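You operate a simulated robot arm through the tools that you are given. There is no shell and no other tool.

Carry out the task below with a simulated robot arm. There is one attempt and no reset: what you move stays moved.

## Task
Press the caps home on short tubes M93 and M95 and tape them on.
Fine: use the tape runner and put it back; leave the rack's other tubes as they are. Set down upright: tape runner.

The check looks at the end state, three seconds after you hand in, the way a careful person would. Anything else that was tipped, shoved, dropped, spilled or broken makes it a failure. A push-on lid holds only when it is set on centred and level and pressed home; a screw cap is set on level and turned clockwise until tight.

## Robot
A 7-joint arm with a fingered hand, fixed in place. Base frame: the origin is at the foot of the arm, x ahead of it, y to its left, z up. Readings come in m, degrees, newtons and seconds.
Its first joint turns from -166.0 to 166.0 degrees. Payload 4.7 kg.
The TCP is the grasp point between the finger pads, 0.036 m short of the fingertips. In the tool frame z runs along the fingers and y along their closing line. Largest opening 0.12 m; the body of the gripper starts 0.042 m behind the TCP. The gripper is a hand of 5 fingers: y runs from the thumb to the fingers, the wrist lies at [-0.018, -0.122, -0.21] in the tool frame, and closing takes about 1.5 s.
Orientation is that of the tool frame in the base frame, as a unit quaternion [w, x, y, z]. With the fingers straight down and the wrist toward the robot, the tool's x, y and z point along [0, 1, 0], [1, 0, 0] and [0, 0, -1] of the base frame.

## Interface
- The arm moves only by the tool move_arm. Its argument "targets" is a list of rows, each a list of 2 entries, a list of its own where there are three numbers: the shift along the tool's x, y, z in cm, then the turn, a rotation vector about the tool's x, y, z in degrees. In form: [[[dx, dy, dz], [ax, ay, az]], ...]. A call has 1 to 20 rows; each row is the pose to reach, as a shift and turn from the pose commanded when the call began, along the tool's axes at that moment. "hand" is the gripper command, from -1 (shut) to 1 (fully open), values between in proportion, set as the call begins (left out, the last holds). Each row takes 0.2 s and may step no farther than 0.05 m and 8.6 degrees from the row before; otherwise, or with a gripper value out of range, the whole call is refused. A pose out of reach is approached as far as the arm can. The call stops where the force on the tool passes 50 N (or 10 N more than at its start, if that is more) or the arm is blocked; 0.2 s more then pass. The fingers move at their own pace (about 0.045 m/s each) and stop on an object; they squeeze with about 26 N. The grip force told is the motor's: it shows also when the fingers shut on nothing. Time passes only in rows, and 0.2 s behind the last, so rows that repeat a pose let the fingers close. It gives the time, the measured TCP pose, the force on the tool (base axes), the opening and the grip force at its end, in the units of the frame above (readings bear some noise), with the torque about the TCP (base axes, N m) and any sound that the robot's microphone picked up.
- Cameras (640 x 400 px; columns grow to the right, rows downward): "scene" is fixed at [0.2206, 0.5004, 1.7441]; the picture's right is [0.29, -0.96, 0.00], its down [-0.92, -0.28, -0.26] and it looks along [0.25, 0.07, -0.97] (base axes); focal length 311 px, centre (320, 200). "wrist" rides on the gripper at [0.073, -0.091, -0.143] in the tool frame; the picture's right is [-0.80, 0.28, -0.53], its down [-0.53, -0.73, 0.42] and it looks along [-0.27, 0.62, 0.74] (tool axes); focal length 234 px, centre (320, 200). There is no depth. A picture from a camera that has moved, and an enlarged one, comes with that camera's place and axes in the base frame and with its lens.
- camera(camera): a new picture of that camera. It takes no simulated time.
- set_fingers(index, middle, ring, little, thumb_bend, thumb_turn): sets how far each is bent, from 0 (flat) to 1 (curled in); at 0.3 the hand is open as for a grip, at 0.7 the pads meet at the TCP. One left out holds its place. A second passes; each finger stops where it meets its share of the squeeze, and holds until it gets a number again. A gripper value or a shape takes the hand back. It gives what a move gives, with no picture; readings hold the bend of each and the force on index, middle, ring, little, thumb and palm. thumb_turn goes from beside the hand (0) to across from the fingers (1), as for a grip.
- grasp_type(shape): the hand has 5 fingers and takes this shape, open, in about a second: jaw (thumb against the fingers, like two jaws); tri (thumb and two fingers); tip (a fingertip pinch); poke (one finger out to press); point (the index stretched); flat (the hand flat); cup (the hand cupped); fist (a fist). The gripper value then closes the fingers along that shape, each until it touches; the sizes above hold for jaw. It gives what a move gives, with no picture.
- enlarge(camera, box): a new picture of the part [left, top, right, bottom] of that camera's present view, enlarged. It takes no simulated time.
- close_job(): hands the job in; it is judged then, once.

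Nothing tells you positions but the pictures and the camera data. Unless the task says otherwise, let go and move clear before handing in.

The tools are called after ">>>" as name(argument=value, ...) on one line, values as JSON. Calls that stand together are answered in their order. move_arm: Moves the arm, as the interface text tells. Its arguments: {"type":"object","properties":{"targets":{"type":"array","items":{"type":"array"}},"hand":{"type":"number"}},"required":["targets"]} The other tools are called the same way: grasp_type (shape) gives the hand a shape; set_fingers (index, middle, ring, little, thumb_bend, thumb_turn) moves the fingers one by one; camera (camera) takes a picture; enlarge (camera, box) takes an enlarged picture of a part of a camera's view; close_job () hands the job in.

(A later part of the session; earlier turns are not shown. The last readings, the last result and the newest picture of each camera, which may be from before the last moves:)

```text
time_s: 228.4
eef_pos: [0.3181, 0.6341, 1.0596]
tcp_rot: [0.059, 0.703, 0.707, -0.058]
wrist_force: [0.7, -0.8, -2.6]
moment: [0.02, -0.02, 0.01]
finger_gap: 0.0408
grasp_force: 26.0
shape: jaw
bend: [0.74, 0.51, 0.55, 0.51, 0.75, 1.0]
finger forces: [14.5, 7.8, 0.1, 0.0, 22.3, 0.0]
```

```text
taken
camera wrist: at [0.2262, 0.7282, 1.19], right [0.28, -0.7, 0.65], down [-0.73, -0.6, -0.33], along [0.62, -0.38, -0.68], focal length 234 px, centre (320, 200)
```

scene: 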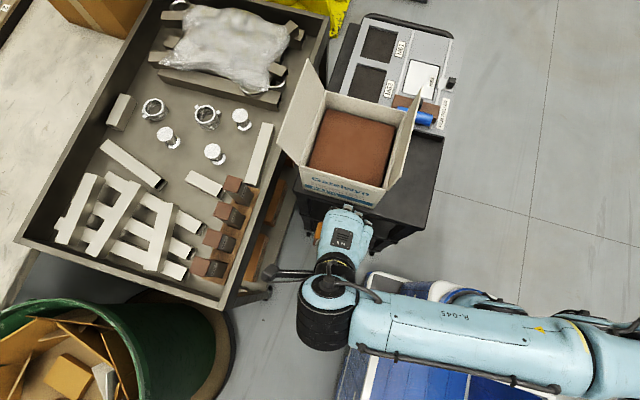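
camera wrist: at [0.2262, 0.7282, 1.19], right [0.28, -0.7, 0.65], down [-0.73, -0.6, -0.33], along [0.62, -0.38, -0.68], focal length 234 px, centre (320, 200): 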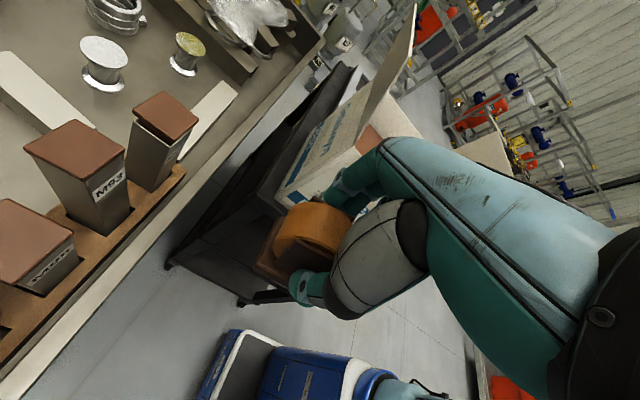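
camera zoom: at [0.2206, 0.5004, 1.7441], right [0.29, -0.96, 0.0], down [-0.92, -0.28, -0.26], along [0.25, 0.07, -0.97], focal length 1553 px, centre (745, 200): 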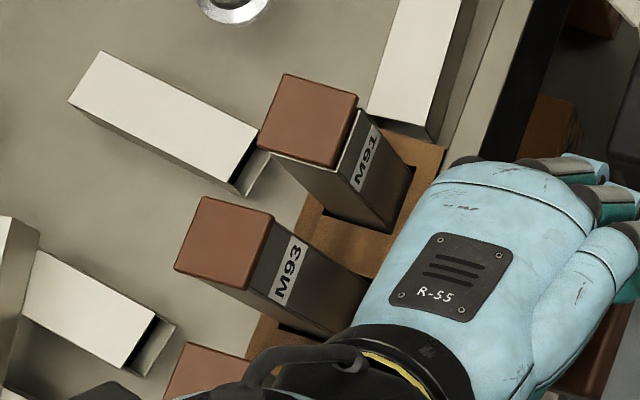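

M93 now rests leaning back against the slot, which I must put right later, but it also means the tube is firmly supported. I'll use that to run one properly loaded stroke from cap to tube, checking force at each stage.

>>> move_arm(targets=[[[3.85, 0, 2.95], [0, 0, 0]], [[7.71, 0, 5.9], [0, 0, 0]], [[10.1, 0, 6.65], [0, 0, 0]], [[12.54, 0, 7.38], [0, 0, 0]], [[14.23, 0, 7.19], [0, 0, 0]], [[15.02, 0, 7.05], [0, 0, 0]], [[15.02, 0, 7.05], [0, 0, 0]]])

>>> enlarge(camera="wrist", box=[160, 110, 360, 310])

```text
time_s: 230.0
eef_pos: [0.3186, 0.7692, 0.964]
tcp_rot: [0.061, 0.703, 0.706, -0.059]
wrist_force: [0.3, -5.1, -1.0]
moment: [-0.15, -0.04, -0.07]
finger_gap: 0.0406
grasp_force: 26.0
shape: jaw
bend: [0.74, 0.51, 0.55, 0.51, 0.75, 1.0]
finger forces: [14.1, 9.1, 0.0, 0.0, 22.9, 0.0]
```

```text
2.00 times, centred on (260, 210) of wrist
camera zoom: at [0.226, 0.8639, 1.0942], right [0.28, -0.7, 0.65], down [-0.73, -0.6, -0.33], along [0.62, -0.38, -0.68], focal length 468 px, centre (440, 180)
```

zoom: 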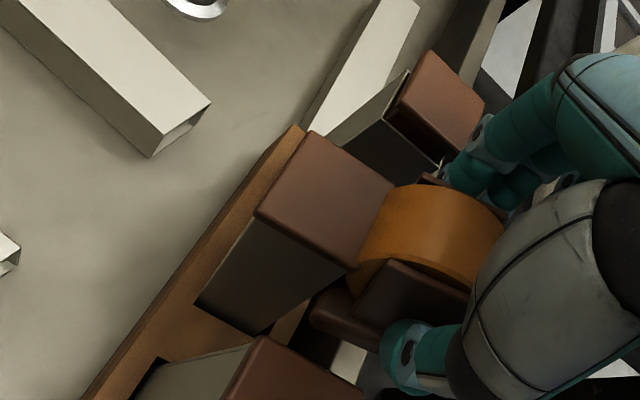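

About 5 N on the cap's front edge. I continue the stroke down across the seam.

>>> move_arm(targets=[[[0.04, 0, 0.5], [0, 0, 0]], [[0.08, 0, 1.0], [0, 0, 0]], [[0.16, 0, 1.49], [0, 0, 0]], [[0.25, 0, 1.99], [0, 0, 0]]])

>>> move_arm(targets=[[[-0.01, 0, 0.5], [0, 0, 0]], [[-0.03, 0, 1.0], [0, 0, 0]], [[-0.04, 0, 1.5], [0, 0, 0]], [[-0.02, 0, 1.93], [0, 0, 0]]])

>>> enlarge(camera="wrist", box=[160, 110, 360, 310])

```text
time_s: 231.0
eef_pos: [0.3175, 0.7676, 0.9457]
tcp_rot: [0.06, 0.703, 0.706, -0.058]
wrist_force: [-0.2, -19.5, 5.6]
moment: [-0.53, -0.13, -0.32]
finger_gap: 0.0408
grasp_force: 26.3
shape: jaw
bend: [0.74, 0.51, 0.55, 0.51, 0.75, 1.0]
finger forces: [14.6, 8.9, 0.1, 0.0, 24.3, 0.0]
```

```text
time_s: 232.0
eef_pos: [0.3167, 0.7659, 0.9244]
tcp_rot: [0.06, 0.703, 0.706, -0.058]
wrist_force: [0.4, -13.5, 3.3]
moment: [-0.43, -0.12, -0.19]
finger_gap: 0.0407
grasp_force: 25.7
shape: jaw
bend: [0.74, 0.51, 0.55, 0.51, 0.75, 1.0]
finger forces: [15.1, 8.9, 0.0, 0.1, 23.7, 0.1]
```

```text
2.00 times, centred on (260, 210) of wrist
camera zoom: at [0.2246, 0.8594, 1.0547], right [0.28, -0.7, 0.65], down [-0.73, -0.6, -0.33], along [0.62, -0.38, -0.68], focal length 468 px, centre (440, 180)
```

zoom: 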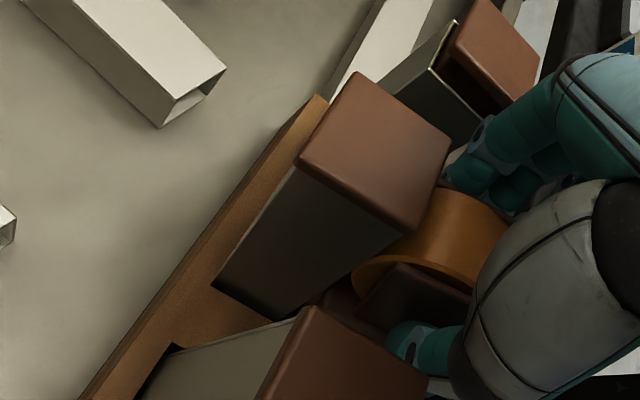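

That stroke carried 5–20 N across the seam. I back off and look at M93's front face.

>>> move_arm(targets=[[[-0.4, 0, 0.05], [0, 0, 0]], [[-0.8, 0, 0.1], [0, 0, 0]], [[-1.2, 0, 0.15], [0, 0, 0]], [[-2, 0, 0.2], [0, 0, 0]], [[-4.5, 0, 0], [0, 0, 0]], [[-8, 0, -2], [0, 0, 0]], [[-11.5, 0, -5], [0, 0, 0]], [[-14, 0, -8], [0, 0, 0]], [[-15, 0, -12], [0, 0, 0]], [[-15, 0, -12], [0, 0, 0]]])

>>> enlarge(camera="scene", box=[205, 175, 245, 225])

>>> camera(camera="wrist")

>>> enlarge(camera="wrist", box=[10, 90, 150, 240])

```text
time_s: 234.2
eef_pos: [0.3147, 0.637, 1.0698]
tcp_rot: [0.061, 0.703, 0.706, -0.059]
wrist_force: [0.1, 0.7, -1.9]
moment: [-0.02, 0.04, 0.0]
finger_gap: 0.0405
grasp_force: 26.5
shape: jaw
bend: [0.74, 0.51, 0.55, 0.51, 0.75, 1.0]
finger forces: [14.9, 7.7, 0.0, 0.1, 22.5, 0.0]
```

```text
8.00 times, centred on (225, 200) of scene
camera zoom: at [0.2206, 0.5004, 1.7441], right [0.29, -0.96, 0.0], down [-0.92, -0.28, -0.26], along [0.25, 0.07, -0.97], focal length 2485 px, centre (1080, 200)
```

zoom: 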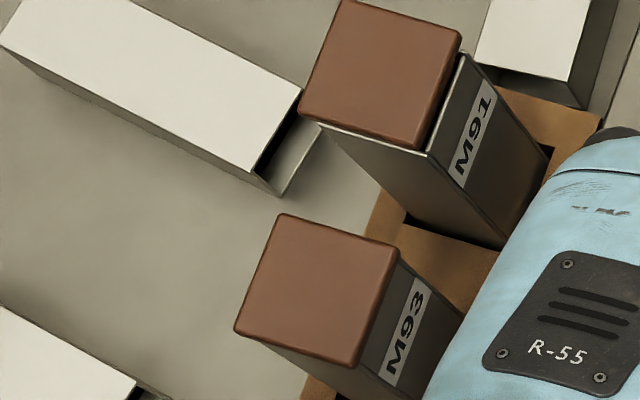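

```text
taken
camera wrist: at [0.2231, 0.7316, 1.1988], right [0.28, -0.7, 0.65], down [-0.73, -0.6, -0.33], along [0.62, -0.38, -0.68], focal length 234 px, centre (320, 200)
```

wrist: 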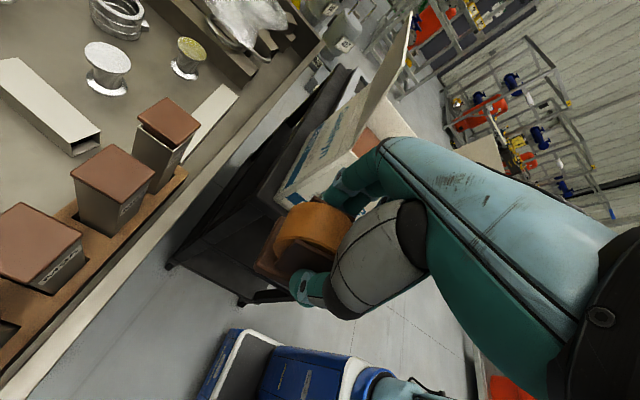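

```text
2.67 times, centred on (80, 165) of wrist
camera zoom: at [0.2231, 0.7316, 1.1988], right [0.28, -0.7, 0.65], down [-0.73, -0.6, -0.33], along [0.62, -0.38, -0.68], focal length 624 px, centre (960, 293)
```

zoom: 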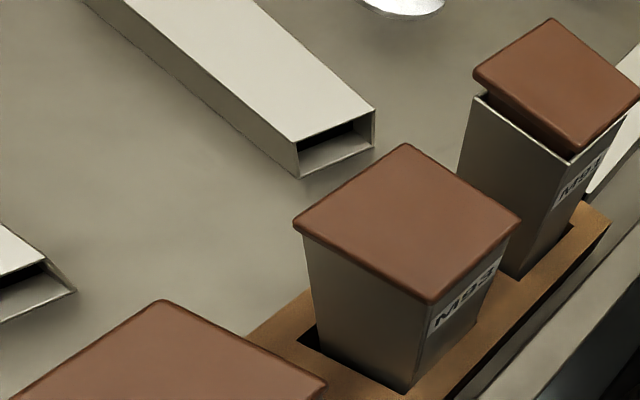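

M93 has come back upright by itself, and still there is no tape even after a loaded stroke. I'll press again at the rim joint against the firm stop and this time run along the joint sideways under load.

>>> move_arm(targets=[[[2.91, 0.3, 2.08], [0, 0, 0]], [[5.98, 0.3, 5.1], [0, 0, 0]], [[8.56, 0.3, 8.2], [0, 0, 0]], [[11, 0.3, 10.51], [0, 0, 0]], [[13.03, 0.3, 10.49], [0, 0, 0]], [[14.01, 0.3, 10.31], [0, 0, 0]], [[14.8, 0.3, 10.17], [0, 0, 0]], [[15.2, 0.3, 10.1], [0, 0, 0]], [[15.2, 0.3, 10.1], [0, 0, 0]]])

>>> move_arm(targets=[[[0, 0.3, 0], [0, 0, 0]], [[0, 0.6, 0], [0, 0, 0]], [[0, 0.9, 0], [0, 0, 0]], [[0, 1.2, 0], [0, 0, 0]]])

>>> move_arm(targets=[[[0, -0.4, 0], [0, 0, 0]], [[0, -0.8, 0], [0, 0, 0]], [[0, -1.2, 0], [0, 0, 0]], [[0, -1.6, 0], [0, 0, 0]], [[0, -2.0, 0], [0, 0, 0]], [[0, -2.4, 0], [0, 0, 0]], [[0, -2.8, 0], [0, 0, 0]]])

>>> enlarge(camera="wrist", box=[160, 110, 360, 310])

```text
time_s: 236.2
eef_pos: [0.3209, 0.7696, 0.9429]
tcp_rot: [0.061, 0.703, 0.706, -0.059]
wrist_force: [1.5, -26.1, -2.9]
moment: [-0.59, -0.16, -0.38]
finger_gap: 0.04
grasp_force: 26.1
shape: jaw
bend: [0.74, 0.51, 0.55, 0.51, 0.74, 1.0]
finger forces: [15.9, 8.8, 0.2, 0.0, 22.2, 0.1]
```

```text
time_s: 237.2
eef_pos: [0.3327, 0.7704, 0.9453]
tcp_rot: [0.059, 0.703, 0.706, -0.059]
wrist_force: [-3.3, -15.7, 3.5]
moment: [-0.36, 0.06, -0.06]
finger_gap: 0.0398
grasp_force: 25.7
shape: jaw
bend: [0.74, 0.51, 0.56, 0.51, 0.74, 1.0]
finger forces: [12.4, 8.1, 0.2, 0.0, 25.1, 0.0]
```

```text
time_s: 238.8
eef_pos: [0.3045, 0.7714, 0.9462]
tcp_rot: [0.059, 0.703, 0.707, -0.059]
wrist_force: [5.5, -21.2, 1.5]
moment: [-0.51, -0.21, -0.31]
finger_gap: 0.0403
grasp_force: 26.2
shape: jaw
bend: [0.74, 0.5, 0.56, 0.51, 0.75, 1.0]
finger forces: [16.7, 9.7, 1.2, 0.0, 20.5, 0.1]
```

```text
2.00 times, centred on (260, 210) of wrist
camera zoom: at [0.2122, 0.8651, 1.0748], right [0.28, -0.7, 0.65], down [-0.73, -0.6, -0.33], along [0.62, -0.38, -0.68], focal length 468 px, centre (440, 180)
```

zoom: 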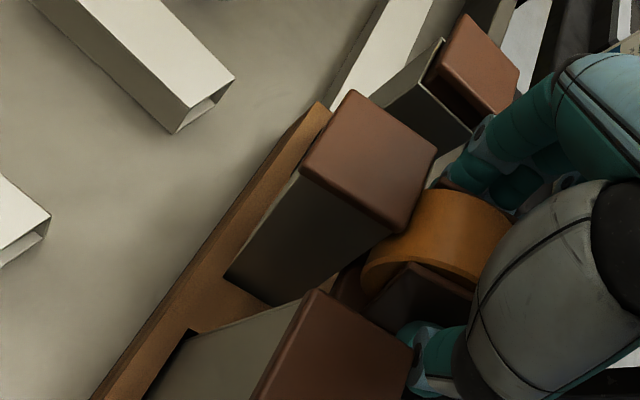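

That was a loaded run along the joint (15–26 N over 28 mm). I back off gently and look.

>>> move_arm(targets=[[[-0.3, 0, 0.05], [0, 0, 0]], [[-0.6, 0, 0.1], [0, 0, 0]], [[-1.0, 0, 0.15], [0, 0, 0]], [[-1.5, 0, 0.2], [0, 0, 0]], [[-2.2, 0, 0.2], [0, 0, 0]], [[-4.5, 0.5, 0], [0, 0, 0]], [[-8, 1, -2], [0, 0, 0]], [[-11.5, 1.5, -5], [0, 0, 0]], [[-14, 1.5, -8], [0, 0, 0]], [[-15, 1.5, -12], [0, 0, 0]], [[-15, 1.5, -12], [0, 0, 0]]])

>>> enlarge(camera="scene", box=[200, 165, 250, 235])

>>> camera(camera="wrist")

>>> enlarge(camera="wrist", box=[10, 90, 150, 240])

```text
time_s: 241.2
eef_pos: [0.319, 0.6438, 1.0872]
tcp_rot: [0.06, 0.703, 0.706, -0.059]
wrist_force: [-0.8, -0.8, -2.0]
moment: [0.01, 0.01, 0.01]
finger_gap: 0.0404
grasp_force: 25.4
shape: jaw
bend: [0.74, 0.51, 0.56, 0.51, 0.74, 1.0]
finger forces: [14.6, 7.4, 0.1, 0.0, 21.9, 0.0]
```

```text
5.71 times, centred on (225, 200) of scene
camera zoom: at [0.2206, 0.5004, 1.7441], right [0.29, -0.96, 0.0], down [-0.92, -0.28, -0.26], along [0.25, 0.07, -0.97], focal length 1775 px, centre (863, 200)
```

zoom: 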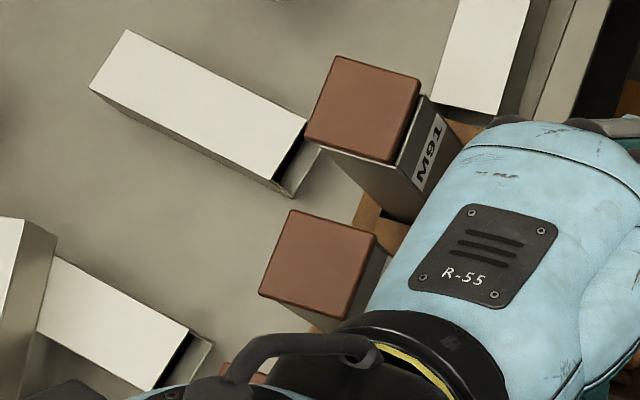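

```text
taken
camera wrist: at [0.2276, 0.7376, 1.2174], right [0.28, -0.7, 0.65], down [-0.73, -0.6, -0.33], along [0.62, -0.38, -0.68], focal length 234 px, centre (320, 200)
```

wrist: 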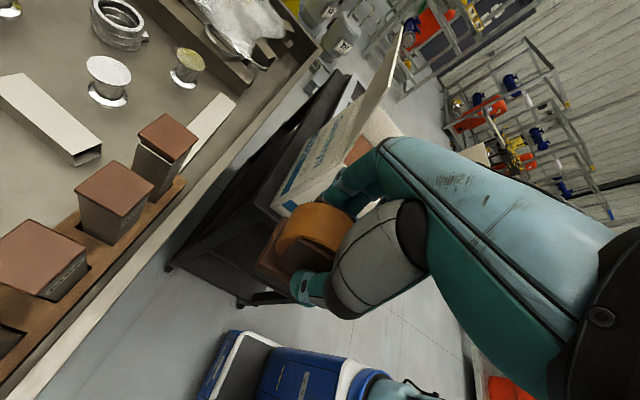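

```text
2.67 times, centred on (80, 165) of wrist
camera zoom: at [0.2276, 0.7376, 1.2174], right [0.28, -0.7, 0.65], down [-0.73, -0.6, -0.33], along [0.62, -0.38, -0.68], focal length 624 px, centre (960, 293)
```

zoom: 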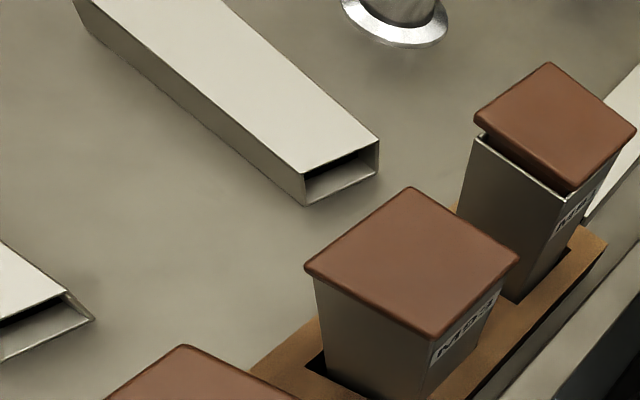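

>>> move_arm(targets=[[[-3, 2, -2], [0, 0, 0]], [[-6, 4, -4], [0, 0, 0]], [[-9, 5, -5], [0, 0, 0]], [[-9, 5, -5], [0, 0, 0]]])

>>> enlarge(camera="scene", box=[205, 175, 245, 225])

>>> enlarge(camera="wrist", box=[0, 90, 140, 260])

```text
time_s: 242.2
eef_pos: [0.3701, 0.5646, 1.1527]
tcp_rot: [0.06, 0.703, 0.706, -0.058]
wrist_force: [0.6, 0.5, -2.9]
moment: [0.0, 0.02, 0.03]
finger_gap: 0.0404
grasp_force: 26.3
shape: jaw
bend: [0.74, 0.51, 0.56, 0.51, 0.74, 1.0]
finger forces: [14.5, 7.4, 0.0, 0.0, 22.0, 0.0]
```

```text
8.00 times, centred on (225, 200) of scene
camera zoom: at [0.2206, 0.5004, 1.7441], right [0.29, -0.96, 0.0], down [-0.92, -0.28, -0.26], along [0.25, 0.07, -0.97], focal length 2485 px, centre (1080, 200)
```

zoom: 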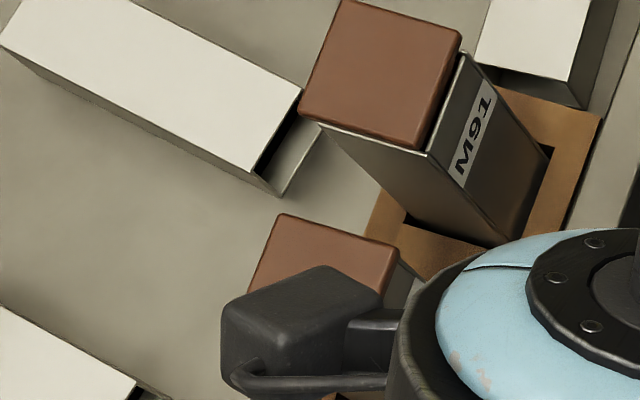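

```text
2.35 times, centred on (70, 175) of wrist
camera zoom: at [0.2777, 0.6583, 1.2825], right [0.28, -0.7, 0.65], down [-0.73, -0.6, -0.33], along [0.62, -0.38, -0.68], focal length 551 px, centre (908, 259)
```

zoom: 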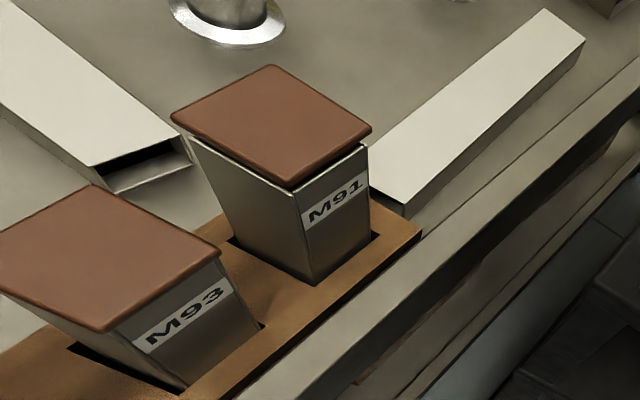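

No strip on M93 even after loaded runs with the roll's side. The roll's outer top, used continuously over rim and tube under load, is what remains, so I'll regrip the runner by its base again; first I check how it sits in my hand.

>>> enlarge(camera="wrist", box=[240, 180, 360, 300])

>>> move_arm(targets=[[[0, -2, -0.5], [0, 3, 0]], [[0, -4, -0.5], [0, 6, 0]], [[0, -6.5, -0.5], [0, 10, 0]]])

>>> move_arm(targets=[[[-2.35, 0, 0], [0, 0, -7.5]], [[-4.7, 0, 0], [0, 0, -15]], [[-7.1, 0, 0], [0, 0, -22.5]], [[-9.4, 0, 0], [0, 0, -30]], [[-11.8, 0, 0], [0, 0, -37.5]], [[-14.1, 0, 0], [0, 0, -45]], [[-16.5, 0, 0], [0, 0, -52.5]], [[-18.8, 0, 0], [0, 0, -60]], [[-21.2, 0, 0], [0, 0, -67.5]], [[-23.5, 0, 0], [0, 0, -75]], [[-25.9, 0, 0], [0, 0, -82.5]], [[-28.2, 0, 0], [0, 0, -90]]])

>>> enlarge(camera="wrist", box=[210, 150, 410, 340])

```text
3.33 times, centred on (300, 240) of wrist
camera zoom: at [0.2777, 0.6583, 1.2825], right [0.28, -0.7, 0.65], down [-0.73, -0.6, -0.33], along [0.62, -0.38, -0.68], focal length 781 px, centre (387, 67)
```

zoom: 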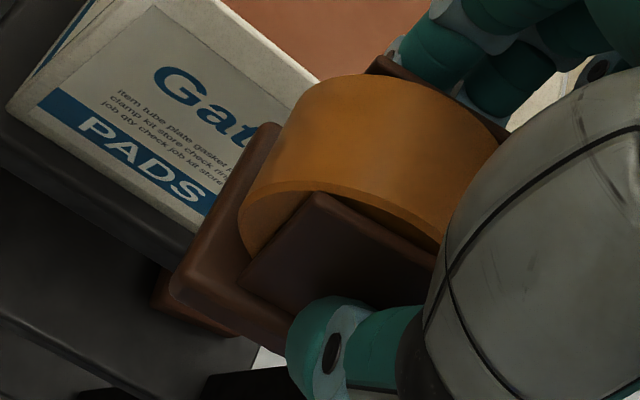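

```text
time_s: 243.0
eef_pos: [0.3046, 0.5634, 1.1567]
tcp_rot: [-0.002, 0.705, 0.709, 0.003]
wrist_force: [0.9, 0.8, -3.0]
moment: [-0.02, -0.02, -0.01]
finger_gap: 0.0405
grasp_force: 25.7
shape: jaw
bend: [0.74, 0.51, 0.56, 0.51, 0.74, 1.0]
finger forces: [14.6, 7.5, 0.0, 0.1, 21.9, 0.1]
```

```text
time_s: 245.6
eef_pos: [0.3059, 0.2811, 1.1545]
tcp_rot: [0.0, -0.003, 1.0, 0.004]
wrist_force: [-0.4, 0.2, -2.3]
moment: [0.02, 0.01, 0.01]
finger_gap: 0.0404
grasp_force: 26.1
shape: jaw
bend: [0.74, 0.51, 0.56, 0.51, 0.75, 1.0]
finger forces: [14.3, 7.5, 0.1, 0.0, 21.8, 0.0]
```

```text
2.11 times, centred on (310, 245) of wrist
camera zoom: at [0.2348, 0.188, 1.2972], right [0.8, 0.28, 0.53], down [0.54, -0.73, -0.43], along [0.26, 0.63, -0.73], focal length 493 px, centre (341, 105)
```

zoom: 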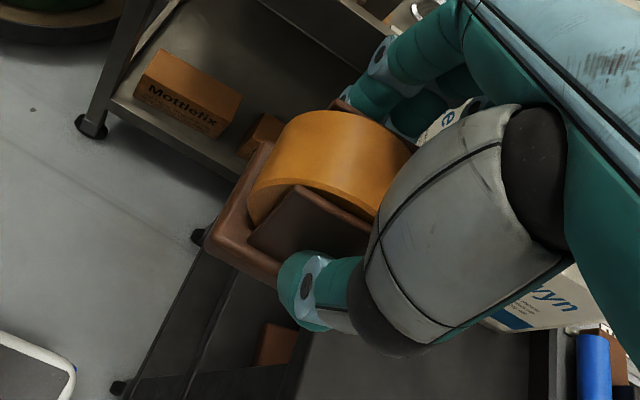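

The runner sits in the hand much as before. I go to the cart and lay it on its front again, then regrip the base.

>>> move_arm(targets=[[[-1.8, 0.2, 0.4], [0, -7.5, 0]], [[-3.6, 0.4, 0.7], [0, -15, 0]], [[-5.4, 0.6, 1], [0, -22.5, 0]], [[-7.2, 0.8, 1.4], [0, -30, 0]], [[-9, 1, 1.7], [0, -37.5, 0]], [[-10.8, 1.2, 2], [0, -45, 0]], [[-12.6, 1.4, 2.4], [0, -52.5, 0]], [[-14.4, 1.6, 2.7], [0, -60, 0]], [[-16.2, 1.8, 3], [0, -67.5, 0]], [[-18, 2, 3.4], [0, -75, 0]], [[-19.4, 2.1, 3.7], [0, -82, 0]], [[-19.4, 2.1, 3.7], [0, -82, 0]]])

>>> move_arm(targets=[[[3.41, 0, 1.63], [0, 0, 0]], [[6.82, 0, 3.26], [0, 0, 0]], [[10.23, 0, 4.89], [0, 0, 0]], [[13.64, 0, 6.51], [0, 0, 0]], [[17.05, 0, 8.14], [0, 0, 0]], [[19.4, 0, 9.3], [0, 0, 0]], [[20.2, 0, 9.6], [0, 0, 0]], [[20.2, 0, 9.6], [0, 0, 0]]])

>>> enlarge(camera="scene", box=[380, 120, 480, 220])

```text
time_s: 248.2
eef_pos: [0.4994, 0.303, 1.1188]
tcp_rot: [0.656, -0.001, 0.754, 0.005]
wrist_force: [0.8, -0.3, -2.5]
moment: [-0.01, 0.08, 0.01]
finger_gap: 0.0403
grasp_force: 26.0
shape: jaw
bend: [0.74, 0.51, 0.56, 0.51, 0.75, 1.0]
finger forces: [14.4, 7.1, 0.1, 0.1, 21.8, 0.0]
```

```text
time_s: 250.0
eef_pos: [0.5685, 0.305, 0.9051]
tcp_rot: [0.657, 0.0, 0.754, 0.005]
wrist_force: [0.0, -0.7, -2.5]
moment: [0.02, 0.08, 0.02]
finger_gap: 0.0406
grasp_force: 26.1
shape: jaw
bend: [0.74, 0.51, 0.56, 0.51, 0.75, 1.0]
finger forces: [14.4, 7.2, 0.0, 0.0, 21.7, 0.0]
```

```text
4.00 times, centred on (430, 170) of scene
camera zoom: at [0.2206, 0.5004, 1.7441], right [0.29, -0.96, 0.0], down [-0.92, -0.28, -0.26], along [0.25, 0.07, -0.97], focal length 1242 px, centre (-120, 320)
```

zoom: 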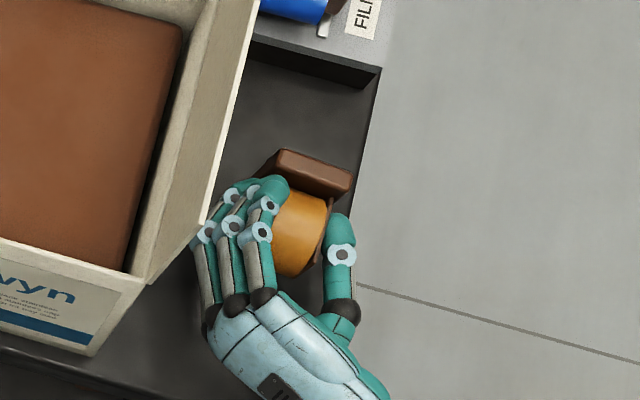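

>>> move_arm(targets=[[[0.2, 0, 0.03], [0, 0, 0]], [[0.4, 0, 0.06], [0, 0, 0]], [[0.5, 0, 0.07], [0, 0, 0]], [[0.6, 0, 0.08], [0, 0, 0]], [[0.7, 0, 0.1], [0, 0, 0]], [[0.7, 0, 0.1], [0, 0, 0]]])

>>> move_arm(targets=[[[0.1, 0, 0.01], [0, 0, 0]], [[0.2, 0, 0.03], [0, 0, 0]], [[0.3, 0, 0.04], [0, 0, 0]], [[0.3, 0, 0.04], [0, 0, 0]]])

```text
time_s: 251.4
eef_pos: [0.5687, 0.3051, 0.8989]
tcp_rot: [0.656, 0.0, 0.754, 0.005]
wrist_force: [-0.1, 0.3, -1.4]
moment: [-0.03, 0.04, -0.01]
finger_gap: 0.0405
grasp_force: 25.9
shape: jaw
bend: [0.74, 0.51, 0.56, 0.51, 0.75, 1.0]
finger forces: [14.4, 7.1, 0.1, 0.0, 21.7, 0.1]
```

```text
time_s: 252.4
eef_pos: [0.5684, 0.3051, 0.8955]
tcp_rot: [0.657, 0.001, 0.754, 0.004]
wrist_force: [-0.7, 0.5, -2.4]
moment: [0.03, 0.06, 0.02]
finger_gap: 0.0405
grasp_force: 26.0
shape: jaw
bend: [0.74, 0.51, 0.56, 0.51, 0.75, 1.0]
finger forces: [14.4, 7.1, 0.1, 0.0, 21.6, 0.0]
```

>>> move_arm(targets=[[[0.1, 0, 0.01], [0, 0, 0]], [[0.2, 0, 0.03], [0, 0, 0]], [[0.3, 0, 0.04], [0, 0, 0]], [[0.3, 0, 0.04], [0, 0, 0]]])

>>> move_arm(targets=[[[0.1, 0, 0.01], [0, 0, 0]], [[0.2, 0, 0.03], [0, 0, 0]], [[0.2, 0, 0.03], [0, 0, 0]]])

>>> enlarge(camera="scene", box=[380, 120, 480, 220])

```text
time_s: 253.4
eef_pos: [0.5686, 0.3065, 0.8921]
tcp_rot: [0.657, 0.0, 0.754, 0.004]
wrist_force: [-0.7, 1.6, -0.5]
moment: [-0.02, -0.04, 0.04]
finger_gap: 0.0403
grasp_force: 25.9
shape: jaw
bend: [0.74, 0.51, 0.56, 0.51, 0.75, 1.0]
finger forces: [14.1, 8.3, 0.0, 0.1, 21.8, 0.0]
```

```text
time_s: 254.2
eef_pos: [0.5684, 0.3057, 0.8901]
tcp_rot: [0.656, 0.001, 0.754, 0.005]
wrist_force: [-0.7, 2.2, 1.6]
moment: [-0.07, -0.08, 0.0]
finger_gap: 0.0404
grasp_force: 26.3
shape: jaw
bend: [0.74, 0.51, 0.56, 0.51, 0.75, 1.0]
finger forces: [13.5, 9.3, 0.0, 0.0, 21.8, 0.0]
```

```text
4.00 times, centred on (430, 170) of scene
camera zoom: at [0.2206, 0.5004, 1.7441], right [0.29, -0.96, 0.0], down [-0.92, -0.28, -0.26], along [0.25, 0.07, -0.97], focal length 1242 px, centre (-120, 320)
```

zoom: 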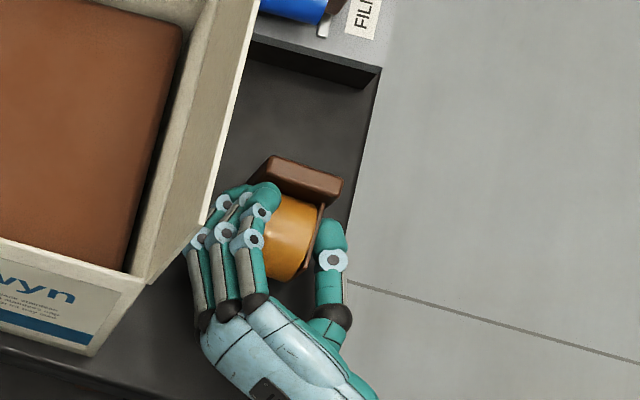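

The runner touches the cart. I release it, draw back and come over the base from above.

>>> move_arm(targets=[[[0, 0, 0], [0, 0, 0]], [[0, 0, 0], [0, 0, 0]], [[0, 0, 0], [0, 0, 0]], [[0, 0, 0], [0, 0, 0]], [[0, 0, 0], [0, 0, 0]], [[0, 0, 0], [0, 0, 0]]], hand=0.42)

>>> move_arm(targets=[[[0, 0, -3], [0, 0, 0]], [[0, 0, -6], [0, 0, 0]], [[0, 0, -9], [0, 0, 0]], [[-1, 0, -12], [0, 0, 0]], [[-5, 0, -13], [0, 0, 0]], [[-9, 0, -13], [0, 0, 0]], [[-13, 0, -13], [0, 0, 0]], [[-17, 0, -13], [0, 0, 0]]])

>>> move_arm(targets=[[[0, 0, 1.5], [0, 8, 0]], [[-0.1, 0, 3], [0, 16, 0]], [[-0.3, 0, 4.5], [0, 24, 0]], [[-0.5, 0, 6], [0, 32, 0]], [[-0.7, 0, 7.5], [0, 40, 0]], [[-0.9, 0, 9], [0, 48, 0]], [[-1.1, 0, 10.5], [0, 56, 0]], [[-1.3, 0, 12], [0, 64, 0]], [[-1.5, 0, 13.5], [0, 72, 0]], [[-1.7, 0, 15], [0, 80, 0]], [[-1.9, 0, 16.5], [0, 82, 0]], [[-1.9, 0, 16.5], [0, 82, 0]]])

>>> enlarge(camera="wrist", box=[200, 170, 360, 330])

```text
time_s: 255.6
eef_pos: [0.5687, 0.3056, 0.8902]
tcp_rot: [0.657, 0.001, 0.754, 0.004]
wrist_force: [-0.8, -1.0, 0.1]
moment: [-0.04, 0.02, 0.0]
finger_gap: 0.0851
grasp_force: 0.0
shape: jaw
bend: [0.27, 0.37, 0.35, 0.35, 0.59, 0.99]
finger forces: [0.0, 0.1, 0.0, 0.0, 0.0, 0.0]
```

```text
time_s: 257.4
eef_pos: [0.4632, 0.3036, 1.0785]
tcp_rot: [0.656, 0.001, 0.754, 0.004]
wrist_force: [-0.6, -0.3, -0.2]
moment: [0.0, -0.01, -0.02]
finger_gap: 0.0849
grasp_force: 0.1
shape: jaw
bend: [0.27, 0.37, 0.35, 0.35, 0.59, 0.99]
finger forces: [0.0, 0.1, 0.0, 0.0, 0.1, 0.0]
```

```text
time_s: 260.0
eef_pos: [0.6285, 0.3045, 1.0727]
tcp_rot: [0.002, -0.003, 1.0, 0.003]
wrist_force: [0.5, 0.2, 0.7]
moment: [0.01, -0.04, -0.01]
finger_gap: 0.0848
grasp_force: 0.0
shape: jaw
bend: [0.27, 0.37, 0.35, 0.35, 0.59, 0.99]
finger forces: [0.0, 0.0, 0.1, 0.0, 0.0, 0.1]
```

```text
2.50 times, centred on (280, 250) of wrist
camera zoom: at [0.5568, 0.2113, 1.2163], right [0.8, 0.28, 0.53], down [0.54, -0.73, -0.43], along [0.26, 0.63, -0.73], focal length 585 px, centre (420, 75)
```

zoom: 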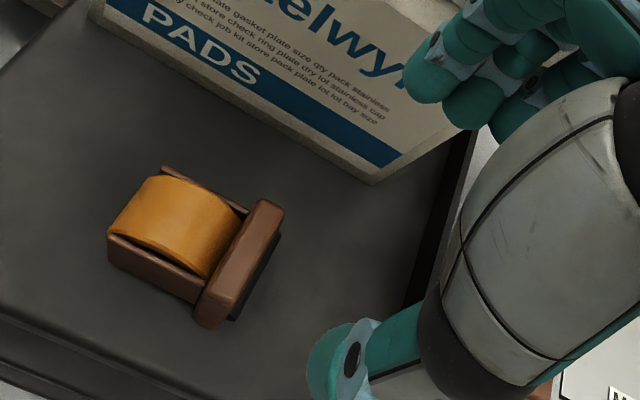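

The base plate is at about (0.610, 0.303). I centre over it, descend and grip it slightly lower for a stronger hold.

>>> move_arm(targets=[[[1, 0.05, 4], [0, 0, 0]], [[1.93, 0.1, 8], [0, 0, 0]], [[1.93, 0.1, 12], [0, 0, 0]], [[1.93, 0.1, 15], [0, 0, 0]], [[1.93, 0.1, 16.5], [0, 0, 0]], [[1.93, 0.1, 17.4], [0, 0, 0]], [[1.93, 0.1, 17.4], [0, 0, 0]]])

>>> move_arm(targets=[[[0, 0, 0], [0, 0, 0]], [[0, 0, 0], [0, 0, 0]], [[0, 0, 0], [0, 0, 0]], [[0, 0, 0], [0, 0, 0]], [[0, 0, 0], [0, 0, 0]], [[0, 0, 0], [0, 0, 0]], [[0, 0, 0], [0, 0, 0]], [[0, 0, 0], [0, 0, 0]]], hand=-1)

>>> move_arm(targets=[[[0, 0, -1], [0, 0, 0]], [[0, 0, -3], [0, 0, 0]], [[0, 0, -6], [0, 0, 0]], [[0, 0, -7], [0, 0, 0]]])

>>> enlarge(camera="wrist", box=[210, 150, 410, 340])

```text
time_s: 261.6
eef_pos: [0.6081, 0.3063, 0.8992]
tcp_rot: [0.001, -0.002, 1.0, 0.003]
wrist_force: [0.4, 0.3, -0.3]
moment: [0.0, 0.01, 0.01]
finger_gap: 0.0851
grasp_force: 0.1
shape: jaw
bend: [0.27, 0.37, 0.35, 0.35, 0.59, 0.99]
finger forces: [0.0, 0.0, 0.1, 0.0, 0.1, 0.0]
```

```text
time_s: 263.4
eef_pos: [0.61, 0.3081, 0.8994]
tcp_rot: [0.0, -0.002, 1.0, 0.003]
wrist_force: [0.2, -0.4, 0.1]
moment: [0.06, 0.02, 0.02]
finger_gap: 0.0482
grasp_force: 26.0
shape: jaw
bend: [0.74, 0.47, 0.52, 0.48, 0.73, 1.0]
finger forces: [13.6, 8.3, 0.1, 0.0, 22.1, 0.1]
```

```text
time_s: 264.4
eef_pos: [0.6089, 0.306, 0.9678]
tcp_rot: [0.0, -0.003, 1.0, 0.003]
wrist_force: [0.2, 0.2, -2.3]
moment: [-0.02, -0.01, -0.01]
finger_gap: 0.0481
grasp_force: 26.8
shape: jaw
bend: [0.74, 0.47, 0.52, 0.48, 0.73, 1.0]
finger forces: [13.8, 8.5, 0.0, 0.1, 22.2, 0.0]
```

```text
2.11 times, centred on (310, 245) of wrist
camera zoom: at [0.5373, 0.2122, 1.1113], right [0.8, 0.28, 0.53], down [0.54, -0.73, -0.43], along [0.26, 0.63, -0.73], focal length 493 px, centre (341, 105)
```

zoom: 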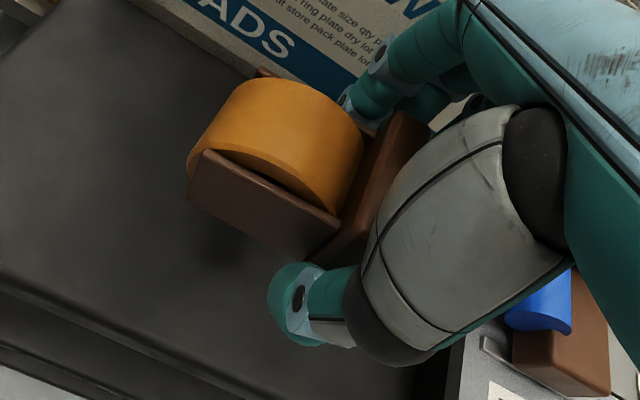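

Config with the roll fully exposed again. I carry it to the tubes.

>>> move_arm(targets=[[[0, -0.8, -3.5], [0, 0, 0]], [[1, -1.8, -7], [0, 0, 0]], [[3.5, -2.6, -11], [0, 0, 0]], [[7, -2.6, -14], [0, 0, 0]], [[11, -2.6, -15], [0, 0, 0]], [[15.5, -2.6, -15], [0, 0, 0]], [[20, -2.6, -15], [0, 0, 0]], [[24.5, -2.6, -15], [0, 0, 0]], [[28.5, -2.6, -15], [0, 0, 0]], [[31, -2.6, -15], [0, 0, 0]]])

>>> move_arm(targets=[[[0, 2.7, 0], [0, 0, 7.5]], [[0, 5.4, 0], [0, 0, 15]], [[0, 8.1, 0], [0, 0, 22.5]], [[0, 10.8, 0], [0, 0, 30]], [[0, 13.5, 0], [0, 0, 37.5]], [[0, 16.2, 0], [0, 0, 45]], [[0, 18.9, 0], [0, 0, 52.5]], [[0, 21.6, 0], [0, 0, 60]], [[0, 24.3, 0], [0, 0, 67.5]], [[0, 27, 0], [0, 0, 75]], [[0, 29.7, 0], [0, 0, 82.5]], [[0, 32, 0], [0, 0, 90]], [[0, 32, 0], [0, 0, 90]]])

>>> camera(camera="wrist")

>>> enlarge(camera="scene", box=[200, 165, 250, 235])

```text
time_s: 266.6
eef_pos: [0.2987, 0.2803, 1.1178]
tcp_rot: [0.001, -0.003, 1.0, 0.003]
wrist_force: [-0.2, -0.8, -2.0]
moment: [-0.01, -0.04, 0.0]
finger_gap: 0.0481
grasp_force: 26.1
shape: jaw
bend: [0.74, 0.47, 0.52, 0.48, 0.73, 1.0]
finger forces: [13.7, 8.4, 0.0, 0.0, 22.2, 0.0]
```

```text
time_s: 269.4
eef_pos: [0.2976, 0.6002, 1.1192]
tcp_rot: [-0.002, 0.705, 0.709, 0.003]
wrist_force: [0.6, 0.0, -2.2]
moment: [-0.08, 0.06, -0.01]
finger_gap: 0.0482
grasp_force: 25.8
shape: jaw
bend: [0.74, 0.47, 0.52, 0.48, 0.73, 1.0]
finger forces: [13.5, 8.6, 0.1, 0.0, 22.1, 0.0]
```

```text
taken
camera wrist: at [0.2066, 0.6702, 1.2647], right [0.28, -0.81, 0.52], down [-0.73, -0.53, -0.43], along [0.62, -0.26, -0.74], focal length 234 px, centre (320, 200)
```

wrist: 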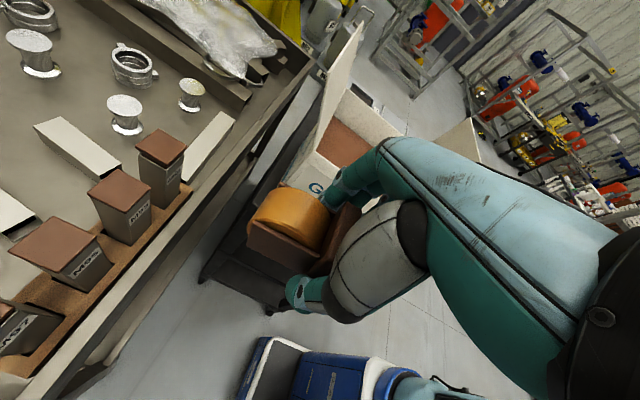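

```text
5.71 times, centred on (225, 200) of scene
camera zoom: at [0.2206, 0.5004, 1.7441], right [0.29, -0.96, 0.0], down [-0.92, -0.28, -0.26], along [0.25, 0.07, -0.97], focal length 1775 px, centre (863, 200)
```

zoom: 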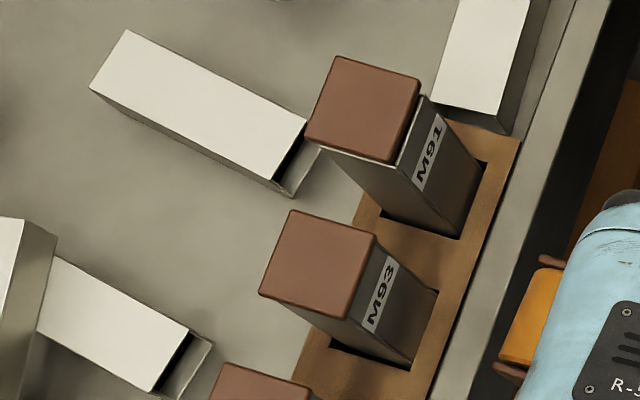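

M93 is upright with its cap flush. I bring the roll's top low against the front face and push it to the firm stop, ready for one continuous loaded run up over the rim and onto the cap top.

>>> move_arm(targets=[[[3.5, 0.7, 1.5], [0, 0, 0]], [[7, 1.4, 3.5], [0, 0, 0]], [[9, 2, 7.5], [0, 0, 0]], [[9, 2, 12], [0, 0, 0]], [[9, 2, 16], [0, 0, 0]], [[9, 2, 20], [0, 0, 0]], [[9.5, 2, 20.56], [0, 0, 0]], [[11, 2, 20.56], [0, 0, 0]], [[12, 2, 20.56], [0, 0, 0]], [[12.8, 2, 20.56], [0, 0, 0]], [[13.2, 2, 20.56], [0, 0, 0]], [[13.2, 2, 20.56], [0, 0, 0]]])

>>> enlarge(camera="wrist", box=[160, 110, 360, 310])

```text
time_s: 272.0
eef_pos: [0.3173, 0.7317, 0.9152]
tcp_rot: [-0.002, 0.705, 0.709, 0.003]
wrist_force: [0.1, 0.0, -1.9]
moment: [-0.05, 0.02, -0.02]
finger_gap: 0.0482
grasp_force: 26.3
shape: jaw
bend: [0.74, 0.47, 0.52, 0.48, 0.73, 1.0]
finger forces: [13.6, 8.7, 0.0, 0.0, 22.2, 0.0]
```

```text
2.00 times, centred on (260, 210) of wrist
camera zoom: at [0.2257, 0.8023, 1.0588], right [0.28, -0.81, 0.52], down [-0.73, -0.53, -0.43], along [0.62, -0.26, -0.74], focal length 468 px, centre (440, 180)
```

zoom: 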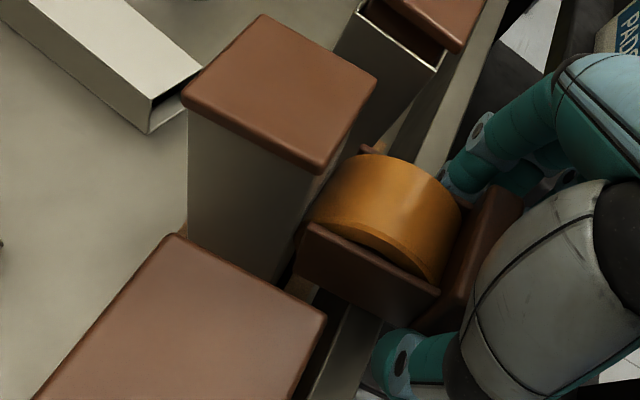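

>>> move_arm(targets=[[[0.2, 0, 0], [0, 0, 0]], [[0.4, 0, 0], [0, 0, 0]], [[0.4, 0, 0], [0, 0, 0]]])

>>> move_arm(targets=[[[0.1, 0, 0], [0, 0, 0]], [[0.2, 0, 0], [0, 0, 0]], [[0.2, 0, 0], [0, 0, 0]]])

```text
time_s: 272.8
eef_pos: [0.3164, 0.7363, 0.9142]
tcp_rot: [-0.002, 0.705, 0.709, 0.003]
wrist_force: [0.6, -2.4, -2.4]
moment: [0.01, -0.02, 0.04]
finger_gap: 0.0477
grasp_force: 26.4
shape: jaw
bend: [0.74, 0.47, 0.52, 0.48, 0.73, 1.0]
finger forces: [13.5, 9.2, 0.0, 0.0, 22.2, 0.1]
```

```text
time_s: 273.6
eef_pos: [0.3169, 0.7378, 0.9151]
tcp_rot: [-0.001, 0.705, 0.709, 0.004]
wrist_force: [0.2, -4.1, -1.8]
moment: [-0.12, -0.03, 0.0]
finger_gap: 0.0481
grasp_force: 26.2
shape: jaw
bend: [0.74, 0.47, 0.52, 0.48, 0.73, 1.0]
finger forces: [13.6, 9.6, 0.0, 0.0, 21.9, 0.0]
```

The roll's top is against the tube at about 4 N on the firm stop. Now I run it slowly up the face, over the rim and onto the cap top in one continuous contact.

>>> move_arm(targets=[[[0.08, 0, -0.79], [0, 0, 0]], [[0.15, 0, -1.39], [0, 0, 0]], [[0.22, 0, -1.99], [0, 0, 0]], [[0.29, 0, -2.59], [0, 0, 0]], [[0.33, 0, -3.19], [0, 0, 0]], [[0.27, 0, -3.59], [0, 0, 0]], [[0.27, 0, -4.09], [0, 0, 0]], [[0.3, 0, -4.59], [0, 0, 0]]])

>>> move_arm(targets=[[[0.1, 0, -0.73], [0, 0, 0]], [[0.38, 0, -1.4], [0, 0, 0]], [[0.82, 0, -1.98], [0, 0, 0]], [[1.4, 0, -2.43], [0, 0, 0]], [[2.08, 0, -2.71], [0, 0, 0]], [[2.8, 0, -2.8], [0, 0, 0]], [[3.59, 0, -2.7], [0, 0, 0]], [[3.98, 0, -2.66], [0, 0, 0]]])

>>> enlarge(camera="wrist", box=[160, 110, 360, 310])

```text
time_s: 275.4
eef_pos: [0.317, 0.7379, 0.9613]
tcp_rot: [-0.001, 0.705, 0.709, 0.002]
wrist_force: [3.4, -20.6, -8.2]
moment: [-0.84, -0.35, -0.27]
finger_gap: 0.0471
grasp_force: 26.3
shape: jaw
bend: [0.74, 0.47, 0.53, 0.48, 0.73, 1.0]
finger forces: [12.6, 10.0, 8.5, 0.0, 20.7, 0.0]
```

```text
time_s: 276.3
eef_pos: [0.3181, 0.7448, 0.9833]
tcp_rot: [0.003, 0.706, 0.708, 0.0]
wrist_force: [2.2, -44.0, 2.7]
moment: [-1.72, -0.58, -0.81]
finger_gap: 0.0466
grasp_force: 26.7
shape: jaw
bend: [0.74, 0.47, 0.74, 0.48, 0.73, 1.0]
finger forces: [14.3, 9.0, 34.5, 0.0, 19.9, 0.1]
stopped in row 4: the force on the tool passed its limit at 53 N (the readings are from after the stop); the commanded pose is now the measured one
```

```text
2.00 times, centred on (260, 210) of wrist
camera zoom: at [0.2256, 0.8177, 1.1269], right [0.28, -0.8, 0.53], down [-0.73, -0.53, -0.43], along [0.62, -0.27, -0.73], focal length 468 px, centre (440, 180)
```

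zoom: 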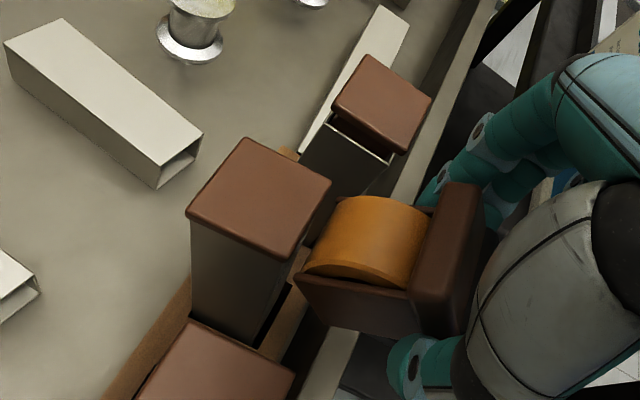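

The roll caught under the rim and the runner twisted in my grip (44 N). I back straight off to relieve it and check the cap and tube.

>>> move_arm(targets=[[[-0.3, 0, 0.1], [0, 0, 0]], [[-0.8, 0, 0.2], [0, 0, 0]], [[-1.5, 0, 0.2], [0, 0, 0]], [[-3, 0, 0.2], [0, 0, 0]], [[-5, 0, 0], [0, 0, 0]], [[-5, 0, 0], [0, 0, 0]]])

>>> enlarge(camera="wrist", box=[160, 110, 360, 310])

>>> enlarge(camera="scene", box=[190, 150, 310, 270])

```text
time_s: 277.7
eef_pos: [0.3178, 0.6996, 0.9816]
tcp_rot: [-0.001, 0.706, 0.708, 0.001]
wrist_force: [-0.2, -0.3, -2.4]
moment: [-0.04, 0.01, -0.01]
finger_gap: 0.0472
grasp_force: 25.8
shape: jaw
bend: [0.74, 0.47, 0.54, 0.48, 0.73, 1.0]
finger forces: [15.0, 7.9, 7.5, 0.0, 21.5, 0.1]
```

```text
2.00 times, centred on (260, 210) of wrist
camera zoom: at [0.2256, 0.7693, 1.1264], right [0.28, -0.8, 0.52], down [-0.73, -0.53, -0.43], along [0.62, -0.26, -0.74], focal length 468 px, centre (440, 180)
```

zoom: 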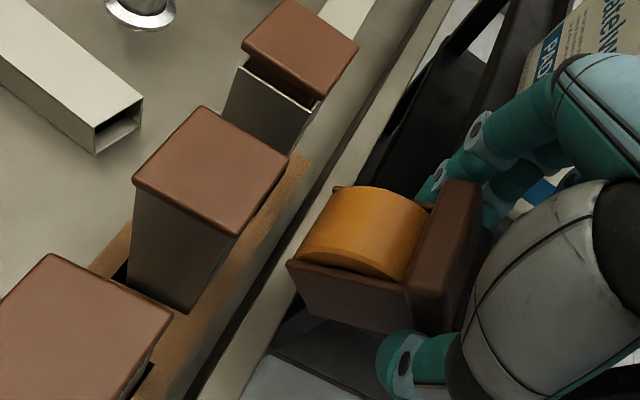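

```text
3.33 times, centred on (250, 210) of scene
camera zoom: at [0.2206, 0.5004, 1.7441], right [0.29, -0.96, 0.0], down [-0.92, -0.28, -0.26], along [0.25, 0.07, -0.97], focal length 1035 px, centre (553, 167)
```

zoom: 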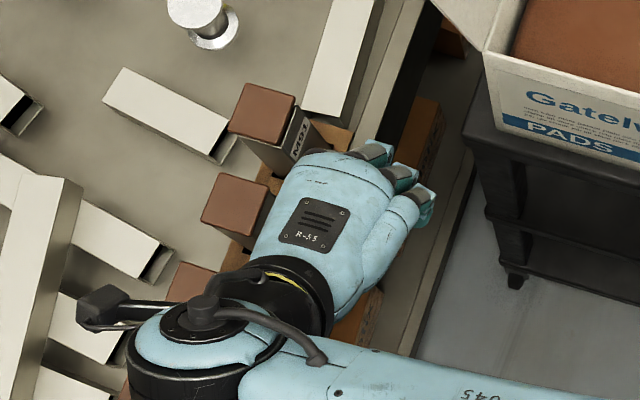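

M93 is back upright with the cap still flush, and the runner now sits pitched nose-down in my grip, which actually lets me lean the hand back and reach across the whole cap. I'll use that to run the roll across the full top of the cap from edge to edge.

>>> move_arm(targets=[[[0, 0, -2.5], [0, 5, 0]], [[0, 0, -5], [0, 10, 0]], [[1, 0, -6], [0, 14, 0]], [[4, 0, -6], [0, 14, 0]], [[6.3, 0, -6], [0, 14, 0]], [[6.3, 0, -6], [0, 14, 0]]])

>>> camera(camera="wrist")

>>> enlarge(camera="wrist", box=[160, 110, 360, 310])

```text
time_s: 279.1
eef_pos: [0.3177, 0.7617, 1.0414]
tcp_rot: [-0.087, 0.7, 0.703, 0.088]
wrist_force: [-0.2, 0.7, -2.6]
moment: [-0.06, 0.0, -0.01]
finger_gap: 0.0471
grasp_force: 26.1
shape: jaw
bend: [0.74, 0.47, 0.54, 0.48, 0.73, 1.0]
finger forces: [14.9, 7.9, 7.5, 0.1, 21.7, 0.0]
```

```text
taken
camera wrist: at [0.2253, 0.7961, 1.1999], right [0.28, -0.91, 0.31], down [-0.73, -0.41, -0.54], along [0.62, -0.07, -0.78], focal length 234 px, centre (320, 200)
```

wrist: 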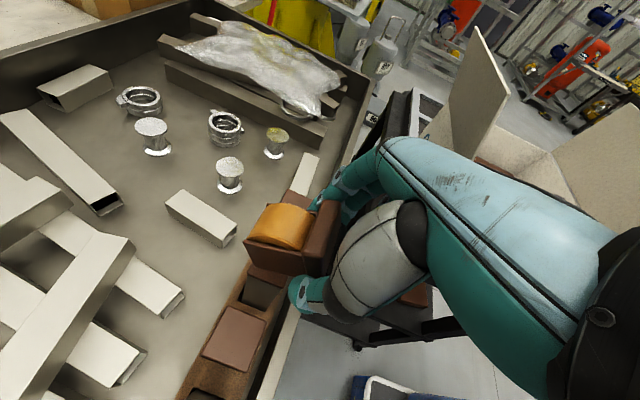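

```text
2.00 times, centred on (260, 210) of wrist
camera zoom: at [0.2253, 0.7961, 1.1999], right [0.28, -0.91, 0.31], down [-0.73, -0.41, -0.54], along [0.62, -0.07, -0.78], focal length 468 px, centre (440, 180)
```

zoom: 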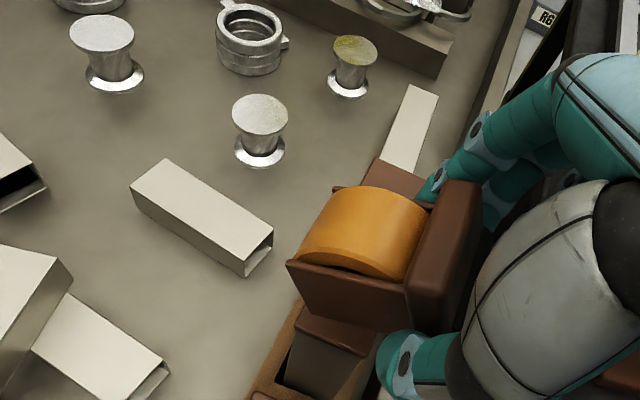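

>>> move_arm(targets=[[[-0.36, 0, 1.46], [0, 0, 0]], [[-0.73, 0, 2.91], [0, 0, 0]], [[-0.92, 0, 3.69], [0, 0, 0]], [[-0.97, 0, 3.88], [0, 0, 0]], [[-1.02, 0, 4.07], [0, 0, 0]], [[-1.02, 0, 4.07], [0, 0, 0]]])

>>> move_arm(targets=[[[-0.02, 0, 0.1], [0, 0, 0]], [[-0.05, 0, 0.19], [0, 0, 0]], [[-0.07, 0, 0.29], [0, 0, 0]], [[-0.07, 0, 0.29], [0, 0, 0]]])

>>> enlarge(camera="wrist", box=[160, 110, 360, 310])

```text
time_s: 280.5
eef_pos: [0.3161, 0.762, 1.0027]
tcp_rot: [-0.087, 0.699, 0.704, 0.089]
wrist_force: [-0.4, 0.2, 4.7]
moment: [0.33, -0.21, 0.01]
finger_gap: 0.0475
grasp_force: 25.3
shape: jaw
bend: [0.74, 0.47, 0.53, 0.48, 0.73, 1.0]
finger forces: [16.2, 7.5, 5.0, 0.0, 24.1, 0.0]
```

```text
time_s: 281.5
eef_pos: [0.3157, 0.7617, 0.9981]
tcp_rot: [-0.086, 0.699, 0.704, 0.089]
wrist_force: [0.0, -0.6, 5.5]
moment: [0.35, -0.15, 0.04]
finger_gap: 0.0475
grasp_force: 25.6
shape: jaw
bend: [0.74, 0.47, 0.53, 0.48, 0.73, 1.0]
finger forces: [16.3, 7.4, 4.7, 0.1, 24.6, 0.0]
```

```text
2.00 times, centred on (260, 210) of wrist
camera zoom: at [0.2245, 0.7958, 1.156], right [0.28, -0.91, 0.31], down [-0.73, -0.41, -0.54], along [0.62, -0.07, -0.78], focal length 468 px, centre (440, 180)
```

zoom: 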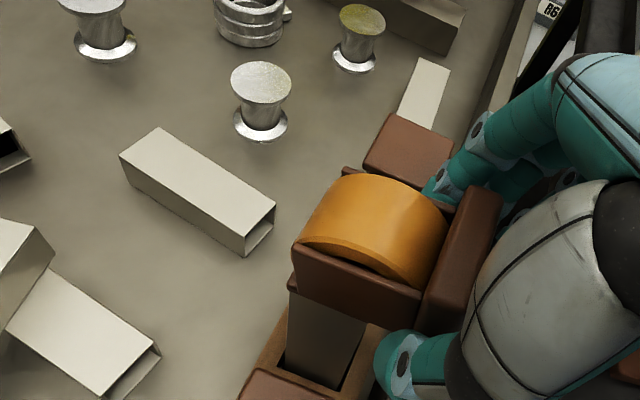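

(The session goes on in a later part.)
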